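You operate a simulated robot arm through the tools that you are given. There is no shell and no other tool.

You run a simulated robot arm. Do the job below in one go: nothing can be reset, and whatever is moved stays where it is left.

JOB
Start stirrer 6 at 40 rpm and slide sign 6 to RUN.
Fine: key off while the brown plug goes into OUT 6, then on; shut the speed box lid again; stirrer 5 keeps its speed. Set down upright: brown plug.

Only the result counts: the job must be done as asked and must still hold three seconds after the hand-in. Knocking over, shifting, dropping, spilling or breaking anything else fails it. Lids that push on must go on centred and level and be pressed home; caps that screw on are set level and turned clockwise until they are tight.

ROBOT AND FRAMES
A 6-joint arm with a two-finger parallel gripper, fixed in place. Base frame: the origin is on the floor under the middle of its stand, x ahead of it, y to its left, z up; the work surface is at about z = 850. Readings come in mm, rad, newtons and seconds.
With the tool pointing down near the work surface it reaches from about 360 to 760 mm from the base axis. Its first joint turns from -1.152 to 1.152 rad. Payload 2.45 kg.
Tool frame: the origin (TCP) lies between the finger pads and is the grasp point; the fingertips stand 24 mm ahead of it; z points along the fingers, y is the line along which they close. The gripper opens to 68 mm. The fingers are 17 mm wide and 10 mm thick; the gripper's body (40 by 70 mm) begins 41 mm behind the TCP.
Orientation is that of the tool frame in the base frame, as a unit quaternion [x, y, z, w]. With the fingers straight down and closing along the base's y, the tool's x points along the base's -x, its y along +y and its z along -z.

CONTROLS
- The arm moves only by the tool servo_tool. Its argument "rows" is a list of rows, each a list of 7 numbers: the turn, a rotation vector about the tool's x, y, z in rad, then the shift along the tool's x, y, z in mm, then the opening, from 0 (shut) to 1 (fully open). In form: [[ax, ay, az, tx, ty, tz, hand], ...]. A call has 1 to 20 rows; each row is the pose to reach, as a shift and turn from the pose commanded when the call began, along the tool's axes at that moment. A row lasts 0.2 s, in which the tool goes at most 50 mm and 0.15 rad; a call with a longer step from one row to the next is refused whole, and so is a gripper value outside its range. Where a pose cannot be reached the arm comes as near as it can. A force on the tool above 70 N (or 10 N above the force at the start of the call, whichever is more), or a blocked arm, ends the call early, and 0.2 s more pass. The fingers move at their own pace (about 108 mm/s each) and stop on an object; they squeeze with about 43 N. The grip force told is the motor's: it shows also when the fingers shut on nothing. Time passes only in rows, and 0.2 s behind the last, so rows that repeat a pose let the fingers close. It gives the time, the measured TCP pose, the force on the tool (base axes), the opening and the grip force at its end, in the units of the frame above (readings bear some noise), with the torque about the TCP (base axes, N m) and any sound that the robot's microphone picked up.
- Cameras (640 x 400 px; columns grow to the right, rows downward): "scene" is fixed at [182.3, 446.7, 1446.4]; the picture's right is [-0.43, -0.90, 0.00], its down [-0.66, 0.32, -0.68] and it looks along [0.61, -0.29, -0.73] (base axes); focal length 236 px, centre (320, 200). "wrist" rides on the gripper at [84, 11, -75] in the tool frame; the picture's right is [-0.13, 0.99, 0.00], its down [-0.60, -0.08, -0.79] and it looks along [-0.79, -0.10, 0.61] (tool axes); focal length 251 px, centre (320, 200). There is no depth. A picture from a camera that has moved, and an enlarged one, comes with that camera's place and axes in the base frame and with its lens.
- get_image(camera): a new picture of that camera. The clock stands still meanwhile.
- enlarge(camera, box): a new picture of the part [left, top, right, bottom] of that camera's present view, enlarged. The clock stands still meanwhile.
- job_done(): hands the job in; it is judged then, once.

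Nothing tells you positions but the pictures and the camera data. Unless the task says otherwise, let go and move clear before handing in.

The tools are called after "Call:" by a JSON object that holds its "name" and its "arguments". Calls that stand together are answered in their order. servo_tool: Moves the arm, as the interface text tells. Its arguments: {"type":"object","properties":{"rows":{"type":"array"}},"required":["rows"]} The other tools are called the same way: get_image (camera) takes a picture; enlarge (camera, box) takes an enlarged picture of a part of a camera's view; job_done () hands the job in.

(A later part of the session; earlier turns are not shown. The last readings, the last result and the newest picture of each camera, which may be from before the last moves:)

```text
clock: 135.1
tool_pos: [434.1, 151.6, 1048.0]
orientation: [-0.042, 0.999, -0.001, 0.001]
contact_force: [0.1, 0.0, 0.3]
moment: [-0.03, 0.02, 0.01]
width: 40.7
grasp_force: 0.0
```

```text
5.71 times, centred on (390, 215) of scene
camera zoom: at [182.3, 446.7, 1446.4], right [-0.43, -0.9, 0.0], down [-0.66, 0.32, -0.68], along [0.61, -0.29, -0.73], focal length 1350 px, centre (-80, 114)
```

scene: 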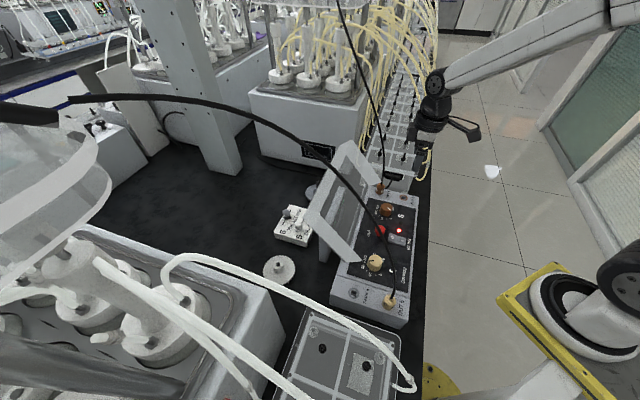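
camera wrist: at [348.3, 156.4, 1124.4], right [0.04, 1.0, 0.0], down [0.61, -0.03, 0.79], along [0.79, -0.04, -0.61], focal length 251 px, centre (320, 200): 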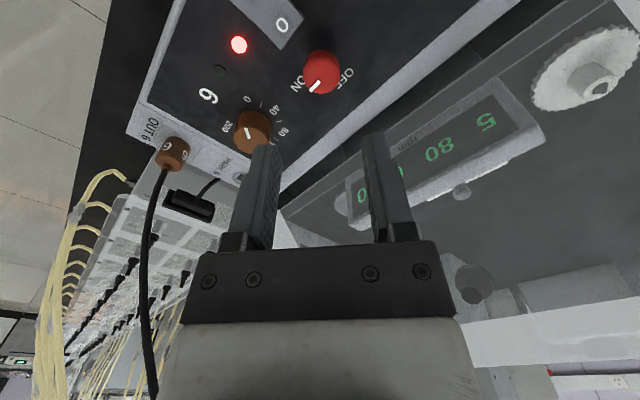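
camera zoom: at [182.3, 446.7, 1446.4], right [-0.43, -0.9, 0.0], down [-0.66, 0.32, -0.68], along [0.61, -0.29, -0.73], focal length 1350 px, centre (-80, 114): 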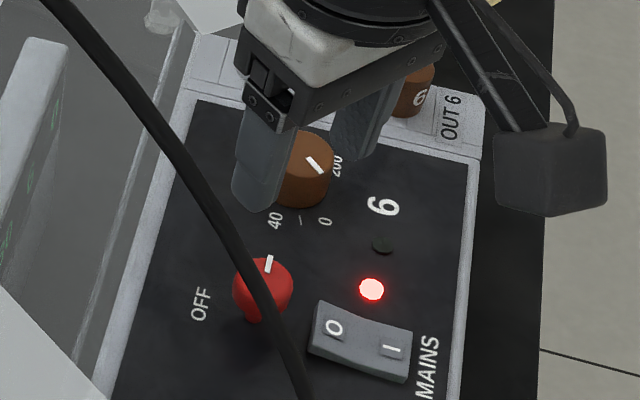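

The key points at ON. Next I'll move above dial 6 to measure it and see the display.

Call:
{"name": "servo_tool", "arguments": {"rows": [[0, 0, -0.13, -8.5, -11.7, -2, 0.7], [0, 0, -0.26, -17, -23.4, -2, 0.7], [0, 0, -0.39, -25.6, -35, -2, 0.7], [0, 0, -0.52, -34.2, -46.7, -2, 0.7], [0, 0, -0.65, -42.8, -58.4, -2, 0.7], [0, 0, -0.79, -51.3, -70.1, -2, 0.7], [0, 0, -0.79, -51.3, -70.1, -2, 0.7]]}}

Call:
{"name": "get_image", "arguments": {"camera": "wrist"}}

Call:
{"name": "enlarge", "arguments": {"camera": "wrist", "box": [240, 20, 400, 120]}}

Call:
{"name": "enlarge", "arguments": {"camera": "wrist", "box": [380, 100, 580, 225]}}

```text
clock: 136.7
tool_pos: [491.6, 86.1, 1048.6]
orientation: [-0.424, 0.906, 0.0, 0.001]
contact_force: [0.4, -0.6, 0.3]
moment: [0.02, 0.01, 0.0]
width: 47.5
grasp_force: 0.0
```

```text
taken
camera wrist: at [428.3, 29.8, 1125.5], right [-0.68, 0.73, 0.0], down [0.45, 0.41, 0.79], along [0.58, 0.54, -0.61], focal length 251 px, centre (320, 200)
```

wrist: 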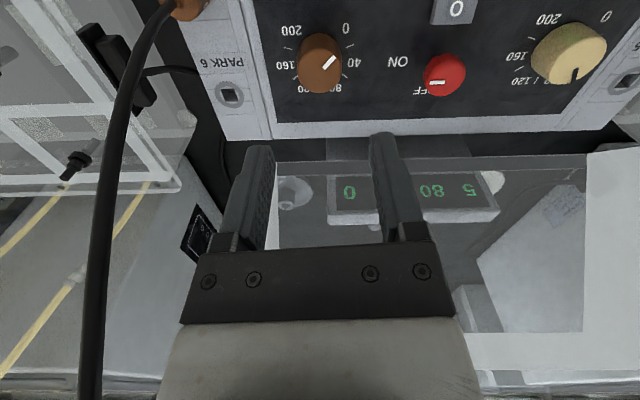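

```text
4.00 times, centred on (320, 70) of wrist
camera zoom: at [428.3, 29.8, 1125.5], right [-0.68, 0.73, 0.0], down [0.45, 0.41, 0.79], along [0.58, 0.54, -0.61], focal length 1006 px, centre (320, 720)
```

zoom: 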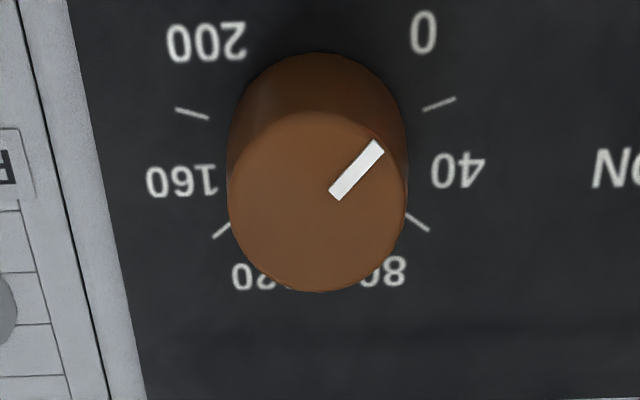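

```text
3.20 times, centred on (480, 162) of wrist
camera zoom: at [428.3, 29.8, 1125.5], right [-0.68, 0.73, 0.0], down [0.45, 0.41, 0.79], along [0.58, 0.54, -0.61], focal length 805 px, centre (-192, 320)
```

zoom: 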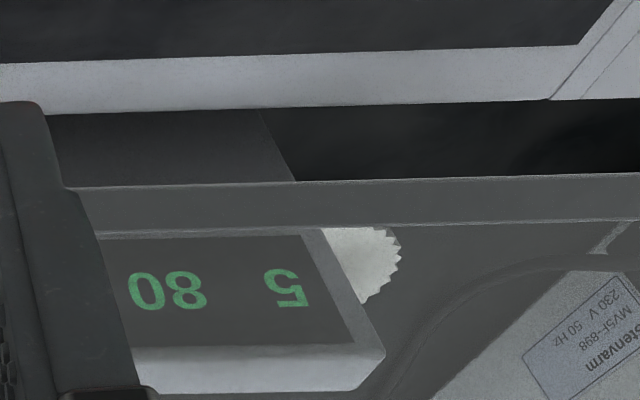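

Stirrer 6 now reads 0 rpm, so it is connected. Dial 6 is about 31 mm across, with a top near z ≈ 950. I'll lower onto it and grip.

Call:
{"name": "servo_tool", "arguments": {"rows": [[0, 0, 0, 0, 0, 40, 0.7], [0, 0, 0, 0, 0, 75, 0.7], [0, 0, 0, 0, 0, 90, 0.7], [0, 0, 0, 0, 0, 96.6, 0.7], [0, 0, 0, 0, 0, 96.6, 0.7]]}}

Call:
{"name": "get_image", "arguments": {"camera": "wrist"}}

```text
clock: 137.9
tool_pos: [493.5, 86.4, 953.6]
orientation: [-0.423, 0.906, -0.001, 0.0]
contact_force: [0.4, -0.3, 0.0]
moment: [0.0, 0.03, -0.01]
width: 47.6
grasp_force: 0.0
```

```text
taken
camera wrist: at [429.0, 29.9, 1029.3], right [-0.68, 0.73, 0.0], down [0.45, 0.41, 0.79], along [0.58, 0.54, -0.61], focal length 251 px, centre (320, 200)
```

wrist: 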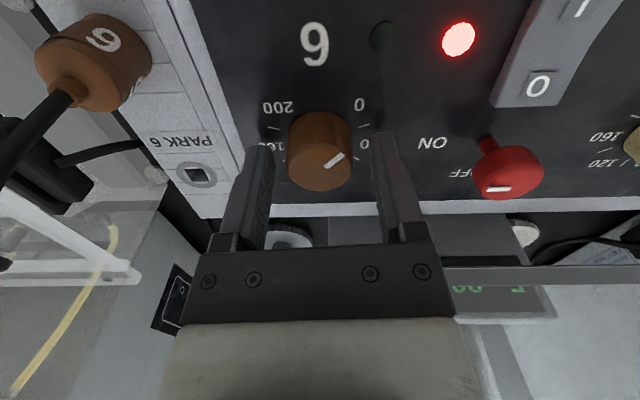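

Call:
{"name": "enlarge", "arguments": {"camera": "wrist", "box": [260, 90, 380, 200]}}

Call:
{"name": "enlarge", "arguments": {"camera": "scene", "box": [360, 180, 420, 230]}}

```text
3.64 times, centred on (320, 145) of wrist
camera zoom: at [429.0, 29.9, 1029.3], right [-0.68, 0.73, 0.0], down [0.45, 0.41, 0.79], along [0.58, 0.54, -0.61], focal length 914 px, centre (320, 400)
```

zoom: 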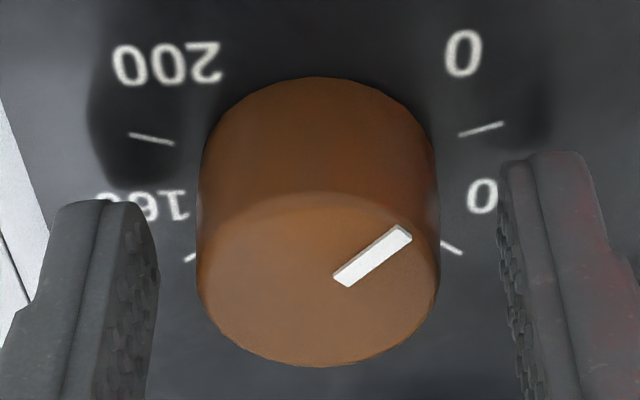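

```text
8.00 times, centred on (390, 205) of scene
camera zoom: at [182.3, 446.7, 1446.4], right [-0.43, -0.9, 0.0], down [-0.66, 0.32, -0.68], along [0.61, -0.29, -0.73], focal length 1890 px, centre (-240, 160)
```

zoom: 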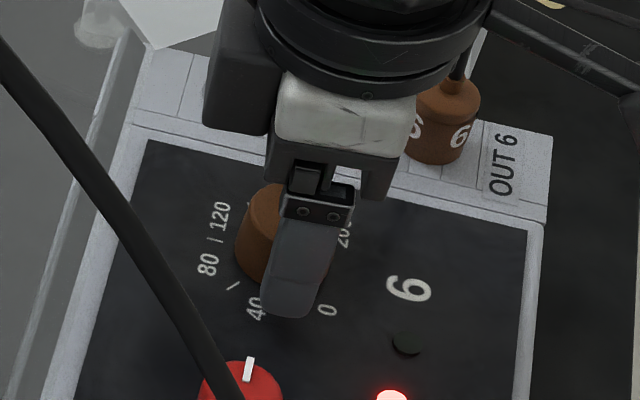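

The dial's centre matches the hand position. Closing on it.

Call:
{"name": "servo_tool", "arguments": {"rows": [[0, 0, 0, 0, 0, 1, 0.5], [0, 0, 0, 0, 0, 1, 0.2], [0, 0, 0, 0, 0, 1, 0], [0, 0, 0, 0, 0, 1, 0]]}}

```text
clock: 138.9
tool_pos: [492.4, 84.9, 953.8]
orientation: [-0.424, 0.906, -0.001, 0.001]
contact_force: [3.6, -5.1, 3.8]
moment: [-0.2, -0.06, 0.02]
width: 32.8
grasp_force: 44.8
```

Gripped with little side load. Turning it clockwise by 54°, towards 40.

Call:
{"name": "servo_tool", "arguments": {"rows": [[0, 0, 0.118, 0, 0, 0, 0], [0, 0, 0.236, 0, 0, 0, 0], [0, 0, 0.354, 0, 0, 0, 0], [0, 0, 0.472, 0, 0, 0, 0], [0, 0, 0.59, 0, 0, 0, 0], [0, 0, 0.708, 0, 0, 0, 0], [0, 0, 0.826, 0, 0, 0, 0], [0, 0, 0.93, 0, 0, 0, 0], [0, 0, 0.93, 0, 0, 0, 0]]}}

Call:
{"name": "get_image", "arguments": {"camera": "wrist"}}

Call:
{"name": "enlarge", "arguments": {"camera": "scene", "box": [310, 180, 430, 290]}}

```text
clock: 140.9
tool_pos: [493.1, 86.5, 953.2]
orientation: [0.028, 1.0, 0.0, 0.002]
contact_force: [5.0, -1.0, 18.4]
moment: [0.0, -0.21, -0.03]
width: 32.7
grasp_force: 45.2
```

```text
taken
camera wrist: at [407.8, 103.4, 1028.6], right [0.19, 0.98, 0.0], down [0.6, -0.11, 0.8], along [0.78, -0.15, -0.61], focal length 251 px, centre (320, 200)
```

wrist: 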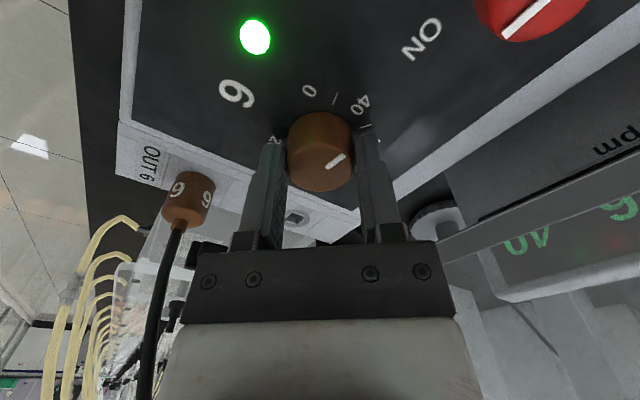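

```text
3.64 times, centred on (370, 235) of scene
camera zoom: at [182.1, 446.6, 1446.5], right [-0.43, -0.9, 0.0], down [-0.66, 0.32, -0.68], along [0.61, -0.29, -0.73], focal length 859 px, centre (138, 73)
```

zoom: 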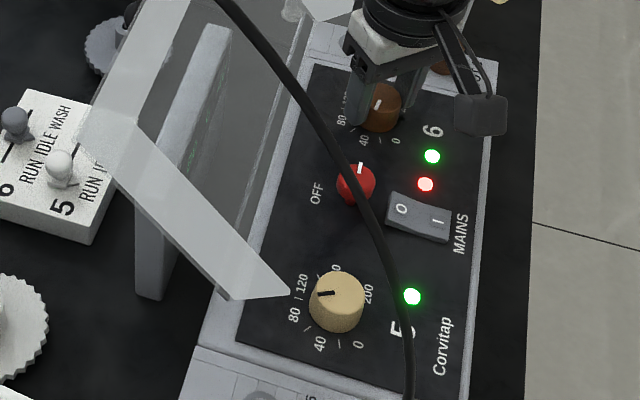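

Stirrer 6's lamp is green and the display shows 40. I'll zoom to confirm the reading.

Call:
{"name": "enlarge", "arguments": {"camera": "wrist", "box": [480, 180, 640, 290]}}

Call:
{"name": "enlarge", "arguments": {"camera": "wrist", "box": [260, 70, 400, 200]}}

```text
3.64 times, centred on (560, 235) of wrist
camera zoom: at [407.8, 103.4, 1028.6], right [0.19, 0.98, 0.0], down [0.6, -0.11, 0.8], along [0.78, -0.15, -0.61], focal length 914 px, centre (-553, 73)
```

zoom: 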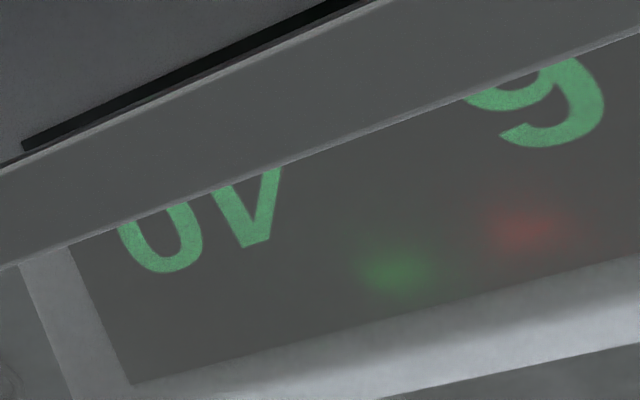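

```text
3.08 times, centred on (330, 135) of wrist
camera zoom: at [407.8, 103.4, 1028.6], right [0.19, 0.98, 0.0], down [0.6, -0.11, 0.8], along [0.78, -0.15, -0.61], focal length 774 px, centre (289, 400)
```

zoom: 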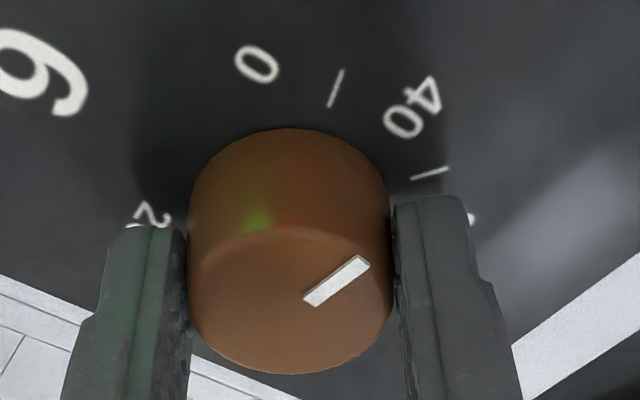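

It reads 40. I'll add the last half degree to centre it on the mark, release, and recheck.

Call:
{"name": "servo_tool", "arguments": {"rows": [[0, 0, 0.012, 0, 0, 0, 0], [0, 0, 0.012, 0, 0, 0, 0], [0, 0, 0.012, 0, 0, 0, 0.3], [0, 0, 0.012, 0, 0, 0, 0.7], [0, 0, 0.012, 0, 0, 0, 0.7], [0, 0, 0.012, 0, 0, -25, 0.7], [0, 0, 0.012, 0, 0, -60, 0.7], [0, 0, 0.012, 0, 0, -100, 0.7]]}}

Call:
{"name": "get_image", "arguments": {"camera": "wrist"}}

Call:
{"name": "enlarge", "arguments": {"camera": "wrist", "box": [260, 20, 400, 130]}}

Call:
{"name": "enlarge", "arguments": {"camera": "scene", "box": [310, 180, 430, 290]}}

```text
clock: 142.7
tool_pos: [489.4, 86.3, 1050.7]
orientation: [0.034, 0.999, -0.001, 0.001]
contact_force: [-0.2, -0.3, 0.5]
moment: [-0.01, 0.0, 0.0]
width: 47.5
grasp_force: 0.1
```

```text
taken
camera wrist: at [406.6, 103.7, 1127.6], right [0.2, 0.98, 0.0], down [0.6, -0.12, 0.79], along [0.78, -0.16, -0.61], focal length 251 px, centre (320, 200)
```

wrist: 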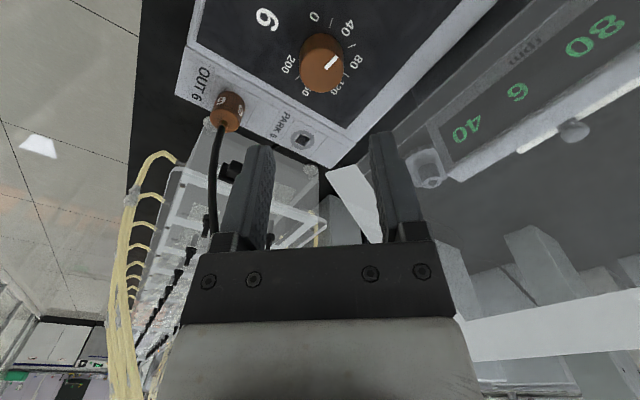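

```text
3.64 times, centred on (330, 75) of wrist
camera zoom: at [406.6, 103.7, 1127.6], right [0.2, 0.98, 0.0], down [0.6, -0.12, 0.79], along [0.78, -0.16, -0.61], focal length 914 px, centre (284, 654)
```

zoom: 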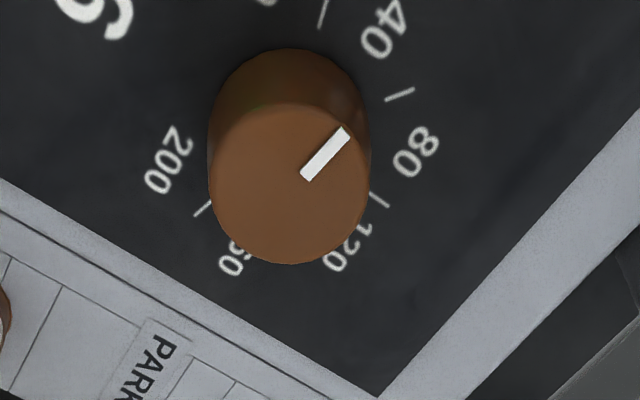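

```text
3.64 times, centred on (370, 235) of scene
camera zoom: at [182.3, 446.7, 1446.4], right [-0.43, -0.9, 0.0], down [-0.66, 0.32, -0.68], along [0.61, -0.29, -0.73], focal length 859 px, centre (138, 73)
```

zoom: 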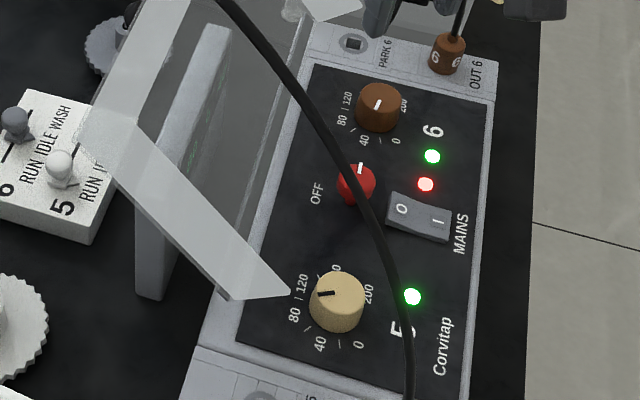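

Stirrer 5 reads 80 and stirrer 6 reads 40. Next I'll shut the lid. It leans back at about 125°, so I'll go up and around behind it.

Call:
{"name": "servo_tool", "arguments": {"rows": [[0, 0, 0, 0, 0, -40, 0.3], [0, 0, 0, 0, 0, -80, 0], [0, 0, 0, 0, 0, -120, 0], [0, 0, 0, 0, 0, -150, 0]]}}

Call:
{"name": "servo_tool", "arguments": {"rows": [[0, 0, -0.14, -18, 30, 0, 0], [0, 0, -0.28, -37, 60, 0, 0], [0, 0, -0.42, -55, 90, 0, 0], [0, 0, -0.56, -74, 120, 0, 0], [0, 0, -0.7, -92, 150, 0, 0], [0, 0, -0.84, -110.2, 179.7, 0, 0], [0, 0, -0.853, -110.2, 179.7, 0, 0]]}}

Call:
{"name": "get_image", "arguments": {"camera": "wrist"}}

Call:
{"name": "get_image", "arguments": {"camera": "scene"}}

```text
clock: 143.7
tool_pos: [491.3, 86.8, 1204.6]
orientation: [0.035, 0.999, -0.001, 0.001]
contact_force: [-0.6, -0.6, 0.7]
moment: [0.02, 0.03, -0.01]
width: 0.2
grasp_force: 23.1
```

```text
clock: 145.3
tool_pos: [613.1, 259.4, 1201.4]
orientation: [-0.384, 0.924, -0.001, 0.0]
contact_force: [1.1, 0.1, 0.2]
moment: [-0.02, -0.01, 0.02]
width: 0.0
grasp_force: 23.5
```

```text
taken
camera wrist: at [545.4, 208.4, 1278.1], right [-0.61, 0.79, 0.0], down [0.48, 0.37, 0.79], along [0.63, 0.48, -0.61], focal length 251 px, centre (320, 200)
```

wrist: 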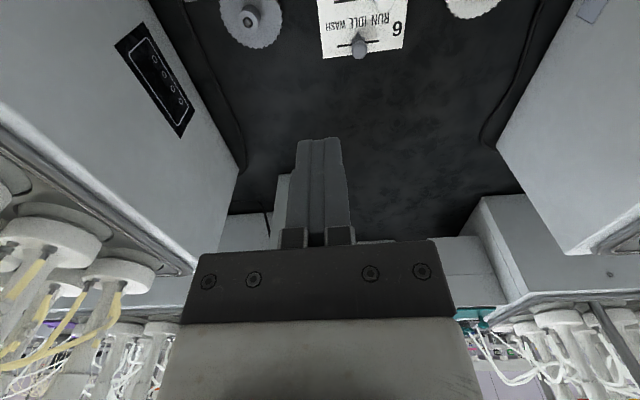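

```text
taken
```

scene: 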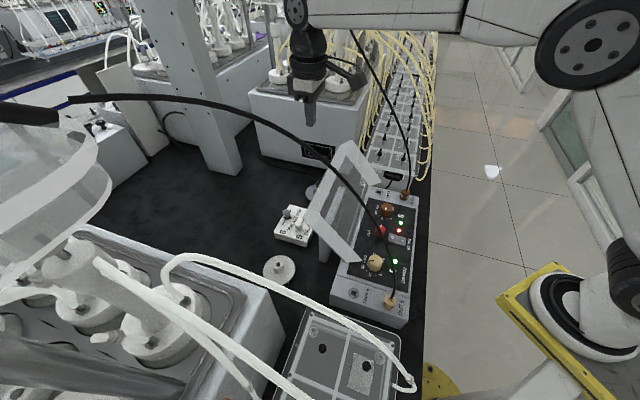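

I'm behind the lid now. Lowering so the closed fingers sit behind its top edge, off to the side of the knob.

Call:
{"name": "servo_tool", "arguments": {"rows": [[0, 0, 0, 0, 0, 40, 0], [0, 0, 0, 0, 0, 80, 0], [0, 0, 0, 0, 0, 104, 0], [0, 0, 0, 20, 0, 104, 0], [0, 0, 0, 35, 0, 104, 0], [0, 0, 0, 35, 0, 104, 0]]}}

Call:
{"name": "get_image", "arguments": {"camera": "wrist"}}

Call:
{"name": "enlarge", "arguments": {"camera": "scene", "box": [270, 60, 430, 280]}}

```text
clock: 146.7
tool_pos: [588.7, 232.8, 1096.8]
orientation: [-0.383, 0.924, -0.001, 0.0]
contact_force: [-0.2, -0.5, 0.0]
moment: [0.03, -0.02, 0.0]
width: 0.0
grasp_force: 23.5
```

```text
taken
camera wrist: at [520.4, 183.0, 1173.7], right [-0.61, 0.79, 0.0], down [0.48, 0.37, 0.79], along [0.63, 0.48, -0.61], focal length 251 px, centre (320, 200)
```

wrist: 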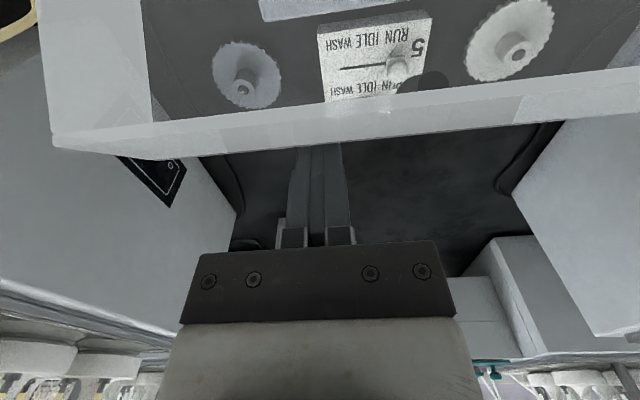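

```text
1.82 times, centred on (350, 170) of scene
camera zoom: at [182.3, 446.7, 1446.4], right [-0.43, -0.9, 0.0], down [-0.66, 0.32, -0.68], along [0.61, -0.29, -0.73], focal length 430 px, centre (266, 254)
```

zoom: 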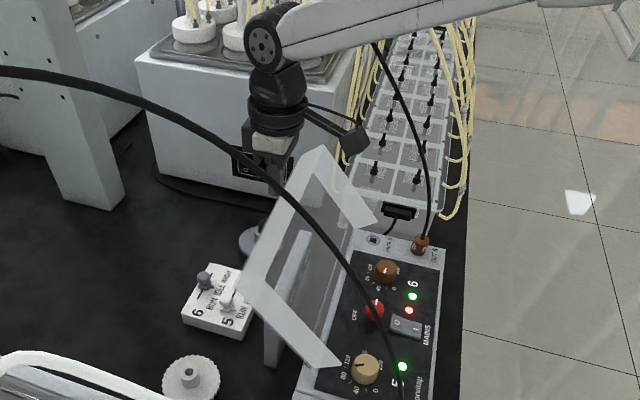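

Fingers are just behind the lid's top edge. Pushing it forward slowly.

Call:
{"name": "servo_tool", "arguments": {"rows": [[0, 0, 0, 4, 0, 0, 0], [0, 0, 0, 8, 0, 0, 0], [0, 0, 0, 12, 0, 0, 0], [0, 0, 0, 16, 0, 0, 0], [0, 0, 0, 20, 0, 0, 0], [0, 0, 0, 24, 0, 0, 0], [0, 0, 0, 28, 0, 0, 0], [0, 0, 0, 32, 0, 0, 0], [0, 0, 0, 36, 0, 0, 0], [0, 0, 0, 40, 0, 0, 0]]}}

Call:
{"name": "enlarge", "arguments": {"camera": "scene", "box": [270, 60, 430, 280]}}

```text
clock: 148.9
tool_pos: [566.4, 208.0, 1107.0]
orientation: [-0.383, 0.923, 0.0, 0.012]
contact_force: [10.2, 22.1, 47.9]
moment: [-0.24, 0.42, -0.18]
width: 0.1
grasp_force: 23.5
```

```text
1.82 times, centred on (350, 170) of scene
camera zoom: at [181.7, 447.1, 1446.4], right [-0.43, -0.9, 0.0], down [-0.66, 0.32, -0.68], along [0.61, -0.3, -0.73], focal length 430 px, centre (266, 254)
```

zoom: 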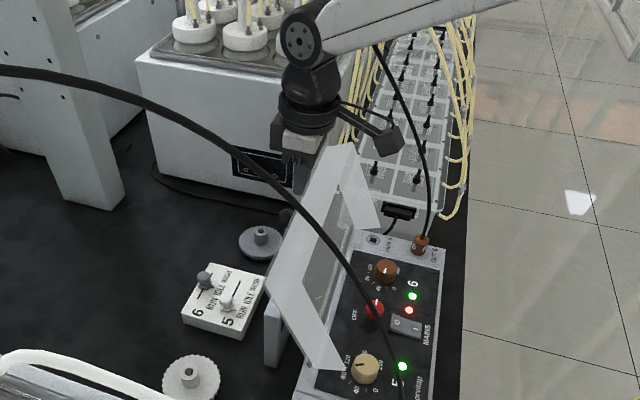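

The fingers snagged on the rising edge by friction. I'll relieve that and follow the edge's arc upward as I push.

Call:
{"name": "servo_tool", "arguments": {"rows": [[0, 0, 0, -4.1, 0, -6, 0], [0, 0, 0, -4.1, 0, -12, 0], [0, 0, 0, 0, 0, -14, 0], [0, 0, 0, 4.5, 0, -15.5, 0], [0, 0, 0, 8.6, 0, -16.7, 0], [0, 0, 0, 8.6, 0, -16.7, 0]]}}

Call:
{"name": "enlarge", "arguments": {"camera": "scene", "box": [270, 60, 430, 280]}}

```text
clock: 150.3
tool_pos: [553.9, 200.0, 1115.9]
orientation: [-0.383, 0.924, -0.001, 0.0]
contact_force: [0.3, 0.0, -0.2]
moment: [0.01, 0.0, -0.01]
width: 0.2
grasp_force: 23.9
```

```text
1.82 times, centred on (350, 170) of scene
camera zoom: at [182.3, 446.7, 1446.4], right [-0.43, -0.9, 0.0], down [-0.66, 0.32, -0.68], along [0.61, -0.29, -0.73], focal length 430 px, centre (266, 254)
```

zoom: 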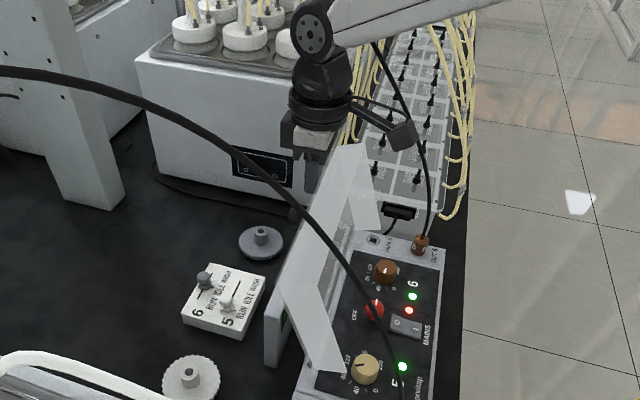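

Call:
{"name": "servo_tool", "arguments": {"rows": [[0, 0, 0, 6.3, 0, -2, 0], [0, 0, 0, 12.5, 0, -3.9, 0], [0, 0, 0, 18.9, 0, -5.5, 0], [0, 0, 0, 25.3, 0, -6.7, 0], [0, 0, 0, 29.3, 0, -7.5, 0], [0, 0, 0, 29.3, 0, -7.5, 0]]}}

Call:
{"name": "get_image", "arguments": {"camera": "wrist"}}

Call:
{"name": "enlarge", "arguments": {"camera": "scene", "box": [270, 60, 430, 280]}}

```text
clock: 151.7
tool_pos: [534.7, 178.0, 1123.7]
orientation: [-0.382, 0.924, -0.001, 0.0]
contact_force: [0.1, -0.5, 0.4]
moment: [0.02, -0.01, -0.03]
width: 0.0
grasp_force: 23.6
```

```text
taken
camera wrist: at [465.5, 127.7, 1198.8], right [-0.61, 0.79, 0.0], down [0.48, 0.37, 0.79], along [0.63, 0.48, -0.61], focal length 251 px, centre (320, 200)
```

wrist: 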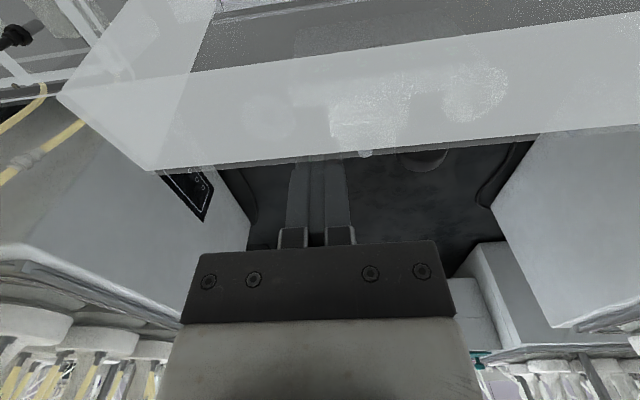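

```text
1.82 times, centred on (350, 170) of scene
camera zoom: at [182.3, 446.7, 1446.4], right [-0.43, -0.9, 0.0], down [-0.66, 0.32, -0.68], along [0.61, -0.29, -0.73], focal length 430 px, centre (266, 254)
```

zoom: 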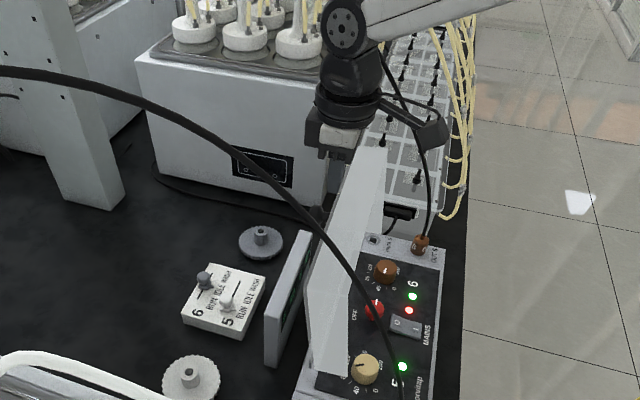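

The lid is at about 99° and balanced. I'll push it a few more degrees, to about 92°, where it stood by itself before.

Call:
{"name": "servo_tool", "arguments": {"rows": [[0, 0, 0, 3, 0, -0.4, 0], [0, 0, 0, 6, 0, -0.7, 0], [0, 0, 0, 9, 0, -0.9, 0], [0, 0, 0, 12, 0, -1, 0], [0, 0, 0, 12, 0, -1, 0]]}}

Call:
{"name": "get_image", "arguments": {"camera": "wrist"}}

```text
clock: 152.9
tool_pos: [525.7, 171.0, 1122.8]
orientation: [-0.382, 0.924, -0.001, 0.001]
contact_force: [0.4, -0.3, -0.5]
moment: [0.02, 0.02, -0.01]
width: 0.0
grasp_force: 23.6
```

```text
taken
camera wrist: at [456.6, 119.3, 1199.5], right [-0.61, 0.79, 0.0], down [0.48, 0.37, 0.79], along [0.63, 0.48, -0.61], focal length 251 px, centre (320, 200)
```

wrist: 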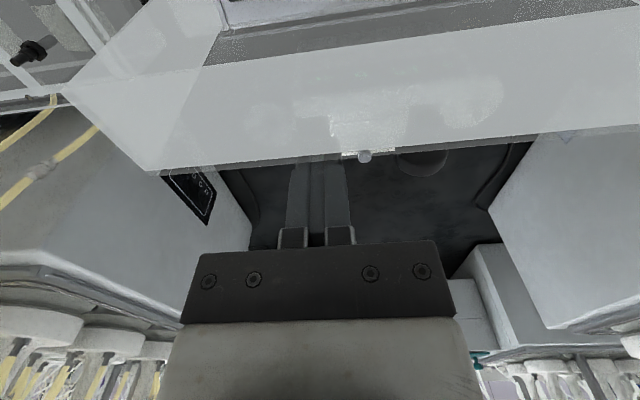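

Call:
{"name": "servo_tool", "arguments": {"rows": [[0, 0, 0, -10, 0, 0, 0], [0, 0, 0, -25, 0, -15, 0], [0, 0, 0, -35, 0, -45, 0.5], [0, 0, 0, -35, 0, -60, 1], [0, 0, 0, -35, 0, -60, 1]]}}

Call:
{"name": "get_image", "arguments": {"camera": "wrist"}}

Call:
{"name": "enlarge", "arguments": {"camera": "scene", "box": [270, 60, 430, 280]}}

```text
clock: 154.1
tool_pos: [551.5, 194.3, 1183.7]
orientation: [-0.383, 0.924, -0.001, 0.001]
contact_force: [0.6, 0.6, 0.1]
moment: [0.0, 0.0, -0.06]
width: 67.9
grasp_force: 0.1
```

```text
taken
camera wrist: at [481.7, 143.6, 1259.5], right [-0.61, 0.79, 0.0], down [0.48, 0.37, 0.79], along [0.63, 0.48, -0.61], focal length 251 px, centre (320, 200)
```

wrist: 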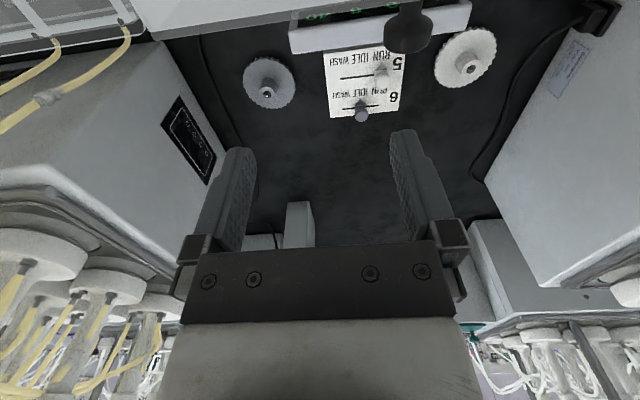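

```text
1.82 times, centred on (350, 170) of scene
camera zoom: at [182.3, 446.7, 1446.4], right [-0.43, -0.9, 0.0], down [-0.66, 0.32, -0.68], along [0.61, -0.29, -0.73], focal length 430 px, centre (266, 254)
```

zoom: 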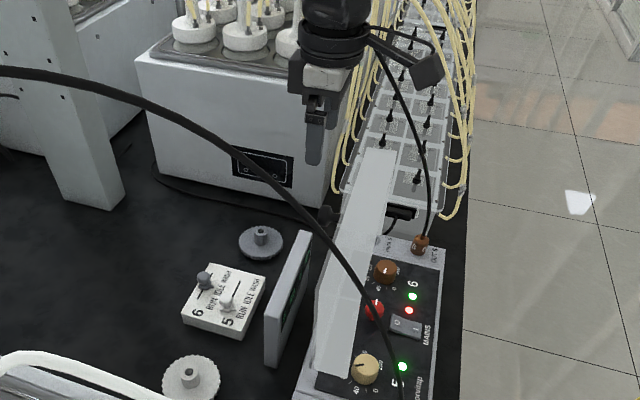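

The lid stands by itself. Next I'll grip its knob from above and behind, with the hand tilted, so it can be lowered under control.

Call:
{"name": "servo_tool", "arguments": {"rows": [[0, 0.15, 0, 2, 13, 0, 1], [0, 0.3, 0, 4, 26, 5, 1], [0, 0.45, 0, 6, 39, 10, 1], [0, 0.6, 0, 7, 52.6, 15, 1], [0, 0.6, 0, 7, 52.6, 15, 1]]}}

Call:
{"name": "get_image", "arguments": {"camera": "wrist"}}

```text
clock: 155.3
tool_pos: [509.0, 226.2, 1168.5]
orientation: [-0.364, 0.883, -0.114, -0.273]
contact_force: [0.5, 0.4, -0.5]
moment: [0.01, -0.01, 0.03]
width: 68.1
grasp_force: 0.0
```

```text
taken
camera wrist: at [480.0, 216.5, 1278.7], right [-0.63, 0.78, -0.08], down [0.72, 0.61, 0.31], along [0.29, 0.14, -0.95], focal length 251 px, centre (320, 200)
```

wrist: 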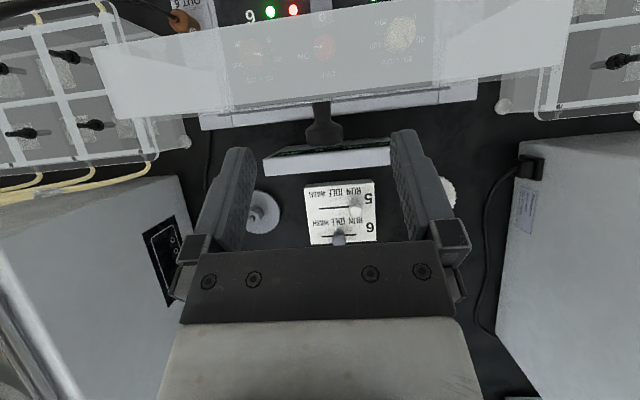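

Call:
{"name": "servo_tool", "arguments": {"rows": [[0, 0.07, 0, -7, 0, 15, 1], [0, 0.14, 0, -14, 0, 30, 1], [0, 0.2, 0, -20, 0, 42, 1], [0, 0.24, 0, -25, 0, 52, 1], [0, 0.27, 0, -29.3, 0, 60, 1], [0, 0.27, 0, -29.3, 0, 60, 1]]}}

Call:
{"name": "get_image", "arguments": {"camera": "wrist"}}

Call:
{"name": "enlarge", "arguments": {"camera": "wrist", "box": [240, 80, 400, 240]}}

Call:
{"name": "enlarge", "arguments": {"camera": "scene", "box": [290, 80, 430, 280]}}

```text
clock: 156.7
tool_pos: [501.6, 219.8, 1103.2]
orientation: [-0.347, 0.838, -0.162, -0.388]
contact_force: [0.0, 0.0, -0.3]
moment: [0.0, -0.05, -0.02]
width: 68.2
grasp_force: 0.1
```

```text
taken
camera wrist: at [494.4, 231.2, 1216.0], right [-0.64, 0.76, -0.1], down [0.76, 0.65, 0.05], along [0.1, -0.04, -0.99], focal length 251 px, centre (320, 200)
```

wrist: 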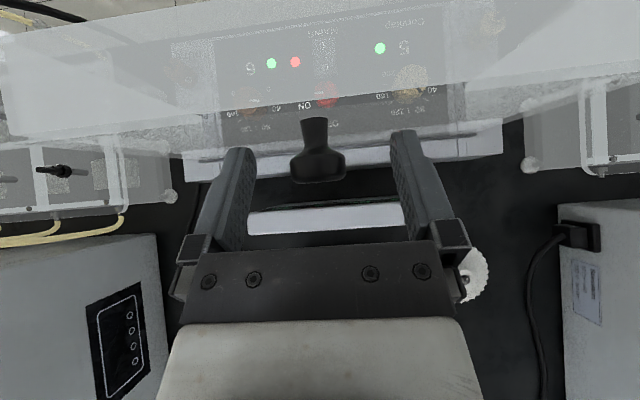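

```text
2.50 times, centred on (320, 160) of wrist
camera zoom: at [494.4, 231.2, 1216.0], right [-0.64, 0.76, -0.1], down [0.76, 0.65, 0.05], along [0.1, -0.04, -0.99], focal length 629 px, centre (320, 300)
```

zoom: 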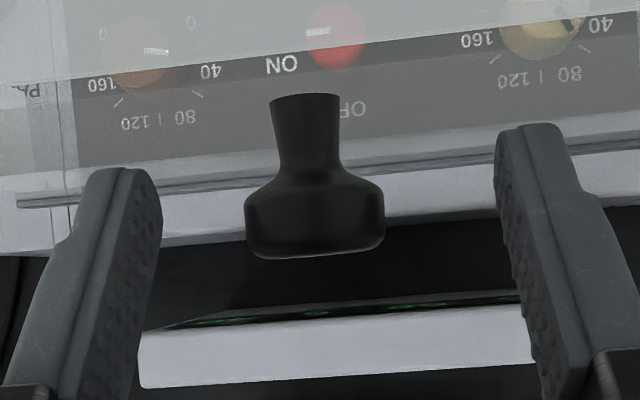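

```text
2.00 times, centred on (360, 180) of scene
camera zoom: at [182.3, 446.7, 1446.4], right [-0.43, -0.9, 0.0], down [-0.66, 0.32, -0.68], along [0.61, -0.29, -0.73], focal length 472 px, centre (240, 240)
```

zoom: 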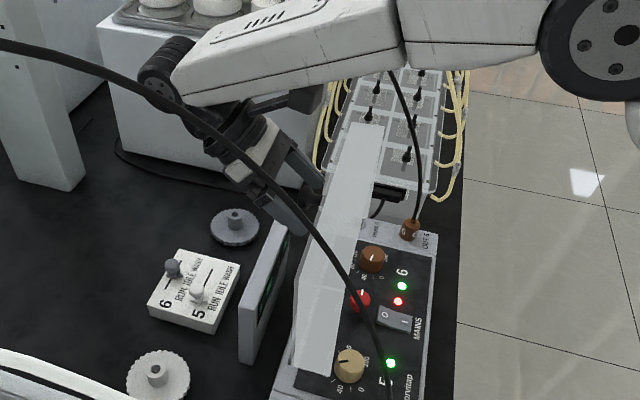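

The knob is nicely between the fingers. Gripping.

Call:
{"name": "servo_tool", "arguments": {"rows": [[0, 0, 0, 0, 0, 0, 0.5], [0, 0, 0, 0, 0, 0, 0.2], [0, 0, 0, 0, 0, 0, 0], [0, 0, 0, 0, 0, 0, 0]]}}

```text
clock: 157.7
tool_pos: [501.9, 219.6, 1103.0]
orientation: [-0.346, 0.838, -0.162, -0.388]
contact_force: [4.6, -5.9, -0.2]
moment: [0.04, -0.07, 0.06]
width: 25.2
grasp_force: 40.9
```

Firm grip, no load. I'll lower the lid by rotating the hand with it about the hinge.

Call:
{"name": "servo_tool", "arguments": {"rows": [[0, -0.05, 0, 5.6, 0, 4.2, 0], [0, -0.1, 0, 11.2, 0, 8.4, 0], [0, -0.15, 0, 16.4, 0, 13.1, 0], [0, -0.2, 0, 21.5, 0, 18.0, 0], [0, -0.25, 0, 26.2, 0, 23.1, 0], [0, -0.3, 0, 30.8, 0, 28.4, 0], [0, -0.3, 0, 30.8, 0, 28.4, 0]]}}

```text
clock: 159.3
tool_pos: [472.6, 189.8, 1107.2]
orientation: [-0.367, 0.887, -0.109, -0.26]
contact_force: [11.4, -9.3, -6.3]
moment: [0.03, -0.26, 0.12]
width: 25.2
grasp_force: 39.8
```

Call:
{"name": "servo_tool", "arguments": {"rows": [[0, -0.05, 0, 5.6, 0, 4.2, 0], [0, -0.1, 0, 11.3, 0, 8.4, 0], [0, -0.15, 0, 16.4, 0, 13.1, 0], [0, -0.2, 0, 21.6, 0, 17.9, 0], [0, -0.25, 0, 26.3, 0, 23.2, 0], [0, -0.3, 0, 30.8, 0, 28.5, 0], [0, -0.35, 0, 35.1, 0, 34.1, 0], [0, -0.4, 0, 39.0, 0, 39.8, 0], [0, -0.4, 0, 39.0, 0, 39.8, 0]]}}

Call:
{"name": "enlarge", "arguments": {"camera": "scene", "box": [310, 100, 450, 300]}}

```text
clock: 161.3
tool_pos: [435.1, 151.8, 1094.4]
orientation: [-0.381, 0.921, -0.032, -0.077]
contact_force: [20.0, -7.3, -19.8]
moment: [-0.06, -0.17, 0.15]
width: 25.3
grasp_force: 40.4
```

```text
2.00 times, centred on (380, 200) of scene
camera zoom: at [183.2, 446.6, 1446.3], right [-0.43, -0.9, 0.0], down [-0.66, 0.32, -0.68], along [0.61, -0.29, -0.73], focal length 472 px, centre (200, 200)
```

zoom: 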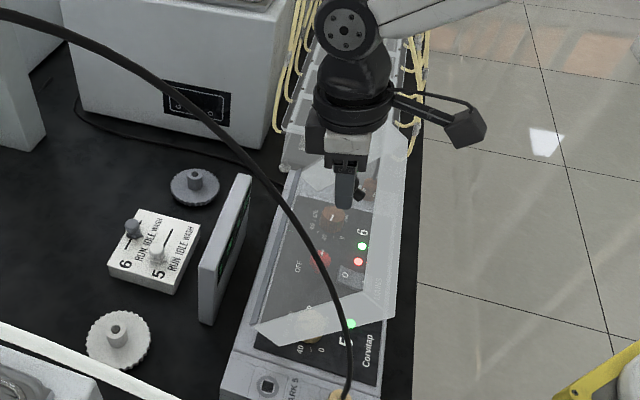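

Call:
{"name": "servo_tool", "arguments": {"rows": [[0, -0.05, 0, 5.1, -0.5, 5.0, 0], [0, -0.1, 0, 10.5, -1, 9.3, 0], [0, -0.15, 0, 15.7, -1, 13.9, 0], [0, -0.2, 0, 20.8, -1, 18.7, 0], [0, -0.25, 0, 25.5, -1, 23.9, 0], [0, -0.3, 0, 29.9, -1, 29.2, 0], [0, -0.35, 0, 34.2, -1, 34.7, 0], [0, -0.35, 0, 34.2, -1, 34.7, 0]]}}

Call:
{"name": "get_image", "arguments": {"camera": "wrist"}}

Call:
{"name": "enlarge", "arguments": {"camera": "scene", "box": [310, 100, 450, 300]}}

```text
clock: 163.1
tool_pos: [405.5, 123.5, 1066.2]
orientation: [-0.381, 0.92, 0.034, 0.085]
contact_force: [-6.7, 3.6, 8.8]
moment: [0.68, -0.52, -0.04]
width: 25.0
grasp_force: 40.8
```

```text
taken
camera wrist: at [328.9, 64.3, 1125.7], right [-0.61, 0.79, 0.02], down [0.37, 0.26, 0.89], along [0.7, 0.55, -0.46], focal length 251 px, centre (320, 200)
```

wrist: 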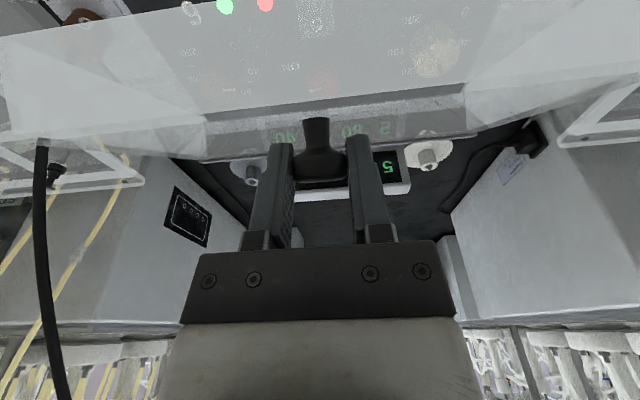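

```text
2.00 times, centred on (380, 200) of scene
camera zoom: at [181.9, 446.8, 1446.4], right [-0.43, -0.9, 0.0], down [-0.66, 0.32, -0.68], along [0.61, -0.29, -0.73], focal length 472 px, centre (200, 200)
```

zoom: 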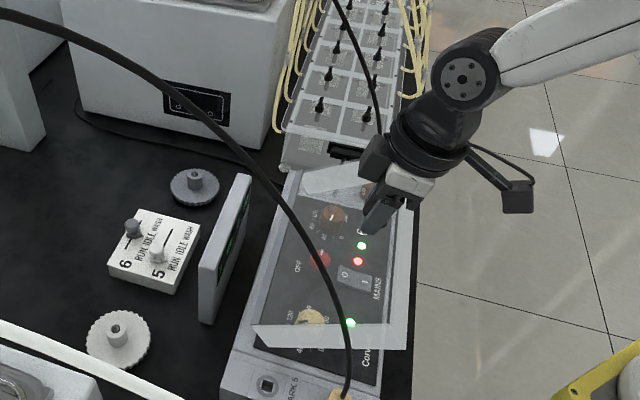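

The lid is at about 33°. I'll keep the hand angle and ease it down along the knob's arc.

Call:
{"name": "servo_tool", "arguments": {"rows": [[0, -0.01, 0, 5.4, 0, 4.6, 0], [0, -0.02, 0, 10.8, 0, 9.2, 0], [0, -0.03, 0, 15.7, 0, 14.3, 0], [0, -0.03, 0, 20.6, 0, 19.4, 0], [0, -0.03, 0, 24.8, 0, 25, 0], [0, -0.03, 0, 29.0, 0, 30.5, 0], [0, -0.03, 0, 29.0, 0, 30.5, 0]]}}

Call:
{"name": "get_image", "arguments": {"camera": "wrist"}}

```text
clock: 164.7
tool_pos: [389.0, 106.1, 1031.0]
orientation: [-0.38, 0.919, 0.04, 0.098]
contact_force: [-3.9, 6.8, 6.4]
moment: [0.83, -0.81, -0.01]
width: 25.2
grasp_force: 40.6
```

```text
taken
camera wrist: at [311.2, 46.8, 1088.0], right [-0.61, 0.79, 0.02], down [0.35, 0.25, 0.9], along [0.71, 0.56, -0.43], focal length 251 px, centre (320, 200)
```

wrist: 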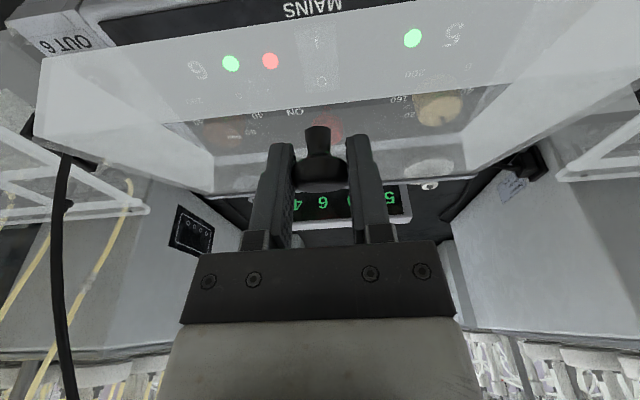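

Call:
{"name": "servo_tool", "arguments": {"rows": [[0, 0, 0, 4, 0, 5.9, 0], [0, 0, 0, 7.8, 0, 11.7, 0], [0, 0, 0, 11, 0, 18, 0], [0, 0, 0, 14.1, 0, 24.2, 0], [0, 0, 0, 16.0, 0, 28.5, 0], [0, 0, 0, 16.4, 0, 30.5, 0], [0, 0, 0, 16.4, 0, 30.5, 0]]}}

Call:
{"name": "get_image", "arguments": {"camera": "wrist"}}

Call:
{"name": "enlarge", "arguments": {"camera": "scene", "box": [320, 160, 460, 310]}}

```text
clock: 166.3
tool_pos: [381.6, 100.0, 998.4]
orientation: [-0.381, 0.919, 0.039, 0.097]
contact_force: [-2.7, 5.3, 6.0]
moment: [0.81, -0.78, 0.02]
width: 25.2
grasp_force: 40.7
```

```text
taken
camera wrist: at [304.4, 39.8, 1055.0], right [-0.61, 0.79, 0.02], down [0.35, 0.25, 0.9], along [0.71, 0.56, -0.43], focal length 251 px, centre (320, 200)
```

wrist: 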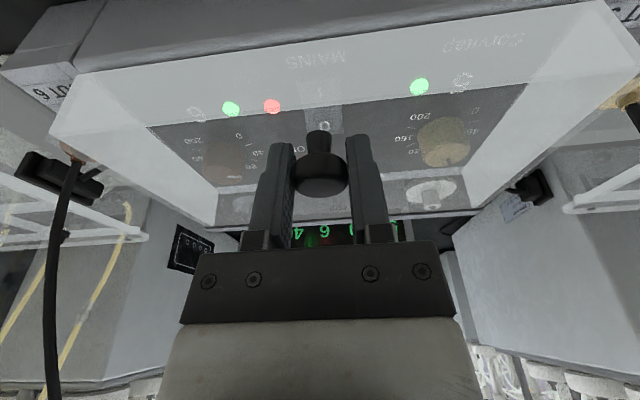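

```text
2.67 times, centred on (390, 235) of scene
camera zoom: at [182.1, 446.8, 1446.4], right [-0.43, -0.9, 0.0], down [-0.66, 0.32, -0.68], along [0.61, -0.29, -0.73], focal length 630 px, centre (133, 107)
```

zoom: 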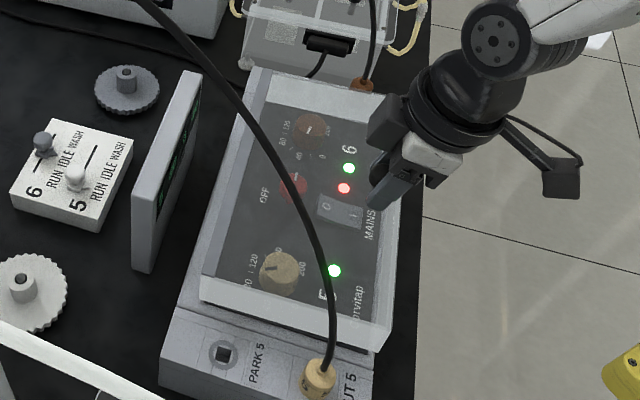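

Nearly shut. A few more millimetres down, then release.

Call:
{"name": "servo_tool", "arguments": {"rows": [[0, 0, 0, 0.5, 0, 2, 0], [0, 0, 0, 0.8, 0, 4, 0], [0, 0, 0, 1, 0, 6, 0], [0, 0, 0, 1, 0, 6, 0]]}}

```text
clock: 167.3
tool_pos: [382.3, 100.3, 992.5]
orientation: [-0.382, 0.918, 0.04, 0.096]
contact_force: [-14.7, -9.7, 33.1]
moment: [0.37, -0.09, 0.06]
width: 25.0
grasp_force: 41.0
```

The lid is down on the box. Opening and backing away.

Call:
{"name": "servo_tool", "arguments": {"rows": [[0, 0, 0, 0, 0, -1.5, 0.3], [0, 0, 0, 0, 0, -1.5, 0.7], [0, 0, 0, 0, 0, -1.5, 1], [0, 0, 0, 0, 0, -25, 1], [0, 0, 0, 0, 0, -55, 1], [0, 0, 0, -10, 0, -90, 1]]}}

Call:
{"name": "get_image", "arguments": {"camera": "wrist"}}

Call:
{"name": "enlarge", "arguments": {"camera": "scene", "box": [320, 160, 460, 310]}}

```text
clock: 168.7
tool_pos: [375.0, 94.3, 1084.1]
orientation: [-0.38, 0.919, 0.039, 0.098]
contact_force: [-0.7, 0.1, -0.2]
moment: [0.02, -0.01, 0.0]
width: 67.9
grasp_force: 0.0
```

```text
taken
camera wrist: at [297.7, 33.6, 1139.7], right [-0.61, 0.79, 0.03], down [0.36, 0.25, 0.9], along [0.71, 0.56, -0.43], focal length 251 px, centre (320, 200)
```

wrist: 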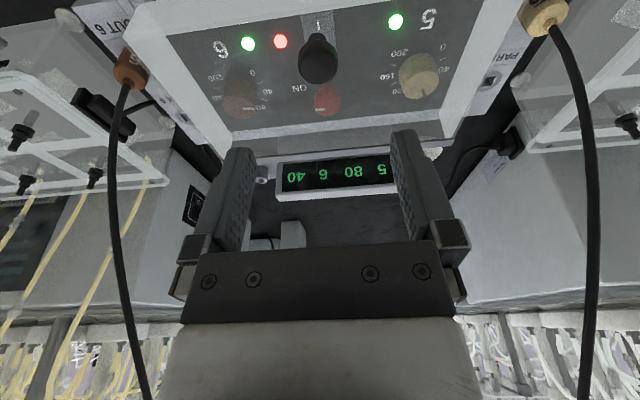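

```text
2.67 times, centred on (390, 235) of scene
camera zoom: at [182.3, 446.7, 1446.4], right [-0.43, -0.9, 0.0], down [-0.66, 0.32, -0.68], along [0.61, -0.29, -0.73], focal length 630 px, centre (133, 107)
```

zoom: 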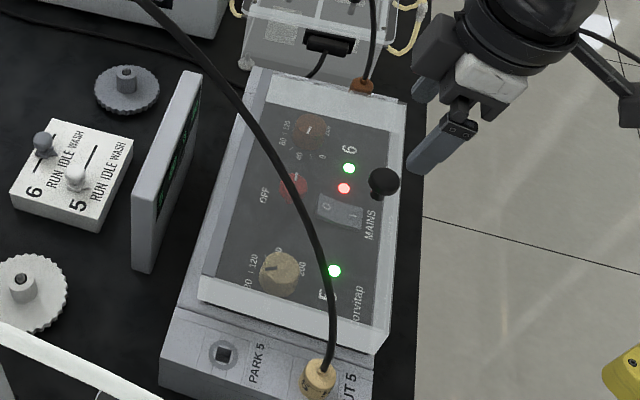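

The lid is shut and the display shows 5 at 80 and 6 at 40. Finally, the sign: I'll move over to it at a safe height.

Call:
{"name": "servo_tool", "arguments": {"rows": [[0, 0.03, 0, -38, -0.9, 11, 1], [0, 0.06, 0, -76, -1.8, 22, 0.8], [0, 0.09, 0, -114, -2.7, 33, 0.5], [0, 0.12, 0, -152, -3.6, 44, 0.3], [0, 0.15, 0, -190, -4.6, 55, 0.3], [0, 0.18, 0, -228, -5.5, 66, 0.3], [0, 0.21, 0, -266, -6.4, 78, 0.3], [0, 0.21, 0, -266, -6.4, 78, 0.3]]}}

Call:
{"name": "get_image", "arguments": {"camera": "wrist"}}

Call:
{"name": "enlarge", "arguments": {"camera": "scene", "box": [260, 190, 350, 260]}}

```text
clock: 170.5
tool_pos: [577.0, 285.8, 1061.1]
orientation: [-0.383, 0.924, -0.002, 0.0]
contact_force: [1.2, -0.6, -0.1]
moment: [0.01, 0.0, -0.04]
width: 20.5
grasp_force: 0.2
```

```text
taken
camera wrist: at [508.4, 235.4, 1137.9], right [-0.61, 0.79, 0.0], down [0.48, 0.37, 0.79], along [0.63, 0.48, -0.61], focal length 251 px, centre (320, 200)
```

wrist: 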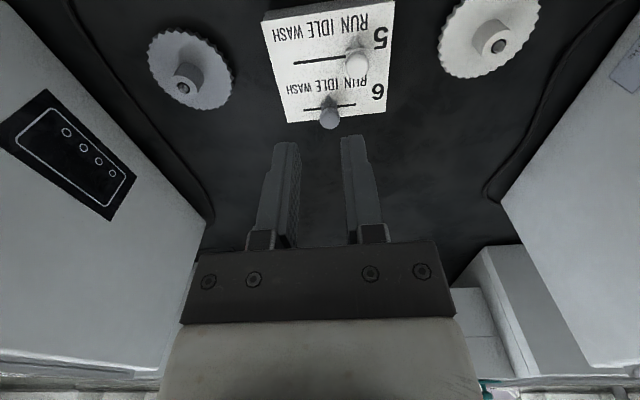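

```text
5.71 times, centred on (305, 225) of scene
camera zoom: at [182.3, 446.7, 1446.4], right [-0.43, -0.9, 0.0], down [-0.66, 0.32, -0.68], along [0.61, -0.29, -0.73], focal length 1350 px, centre (406, 57)
```

zoom: 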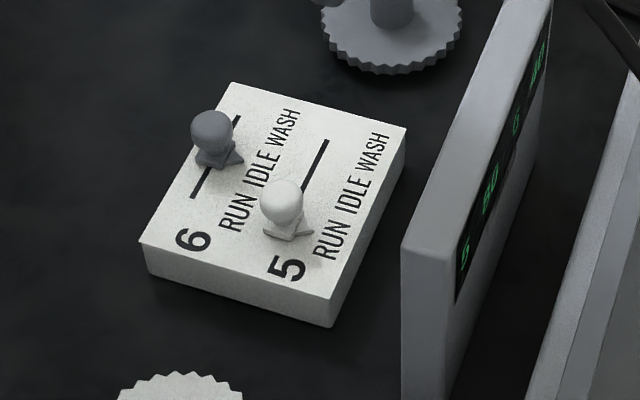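

Call:
{"name": "enlarge", "arguments": {"camera": "wrist", "box": [250, 0, 410, 140]}}

Call:
{"name": "enlarge", "arguments": {"camera": "scene", "box": [278, 200, 322, 245]}}

```text
2.86 times, centred on (330, 70) of wrist
camera zoom: at [508.4, 235.4, 1137.9], right [-0.61, 0.79, 0.0], down [0.48, 0.37, 0.79], along [0.63, 0.48, -0.61], focal length 718 px, centre (291, 571)
```

zoom: 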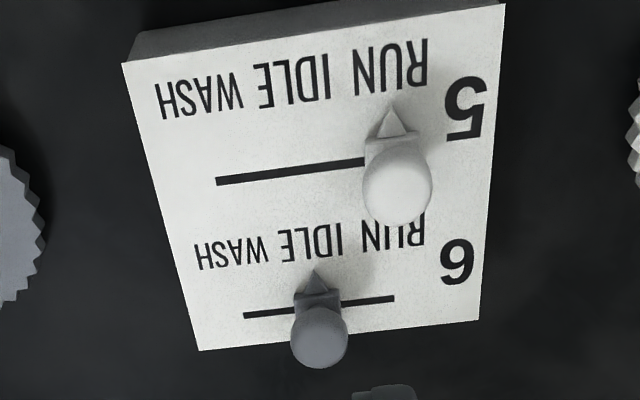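

```text
8.89 times, centred on (300, 222) of scene
camera zoom: at [182.3, 446.7, 1446.4], right [-0.43, -0.9, 0.0], down [-0.66, 0.32, -0.68], along [0.61, -0.29, -0.73], focal length 2100 px, centre (498, 0)
```

zoom: 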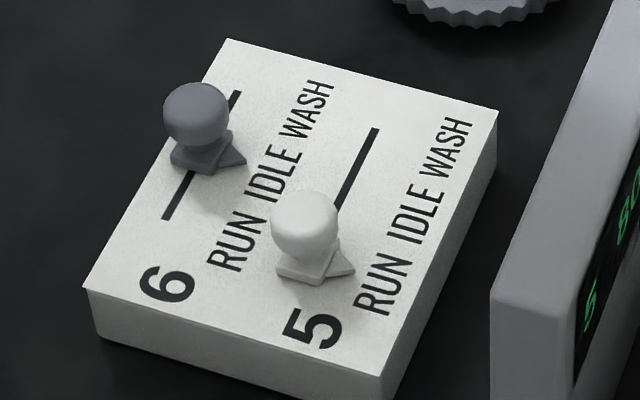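

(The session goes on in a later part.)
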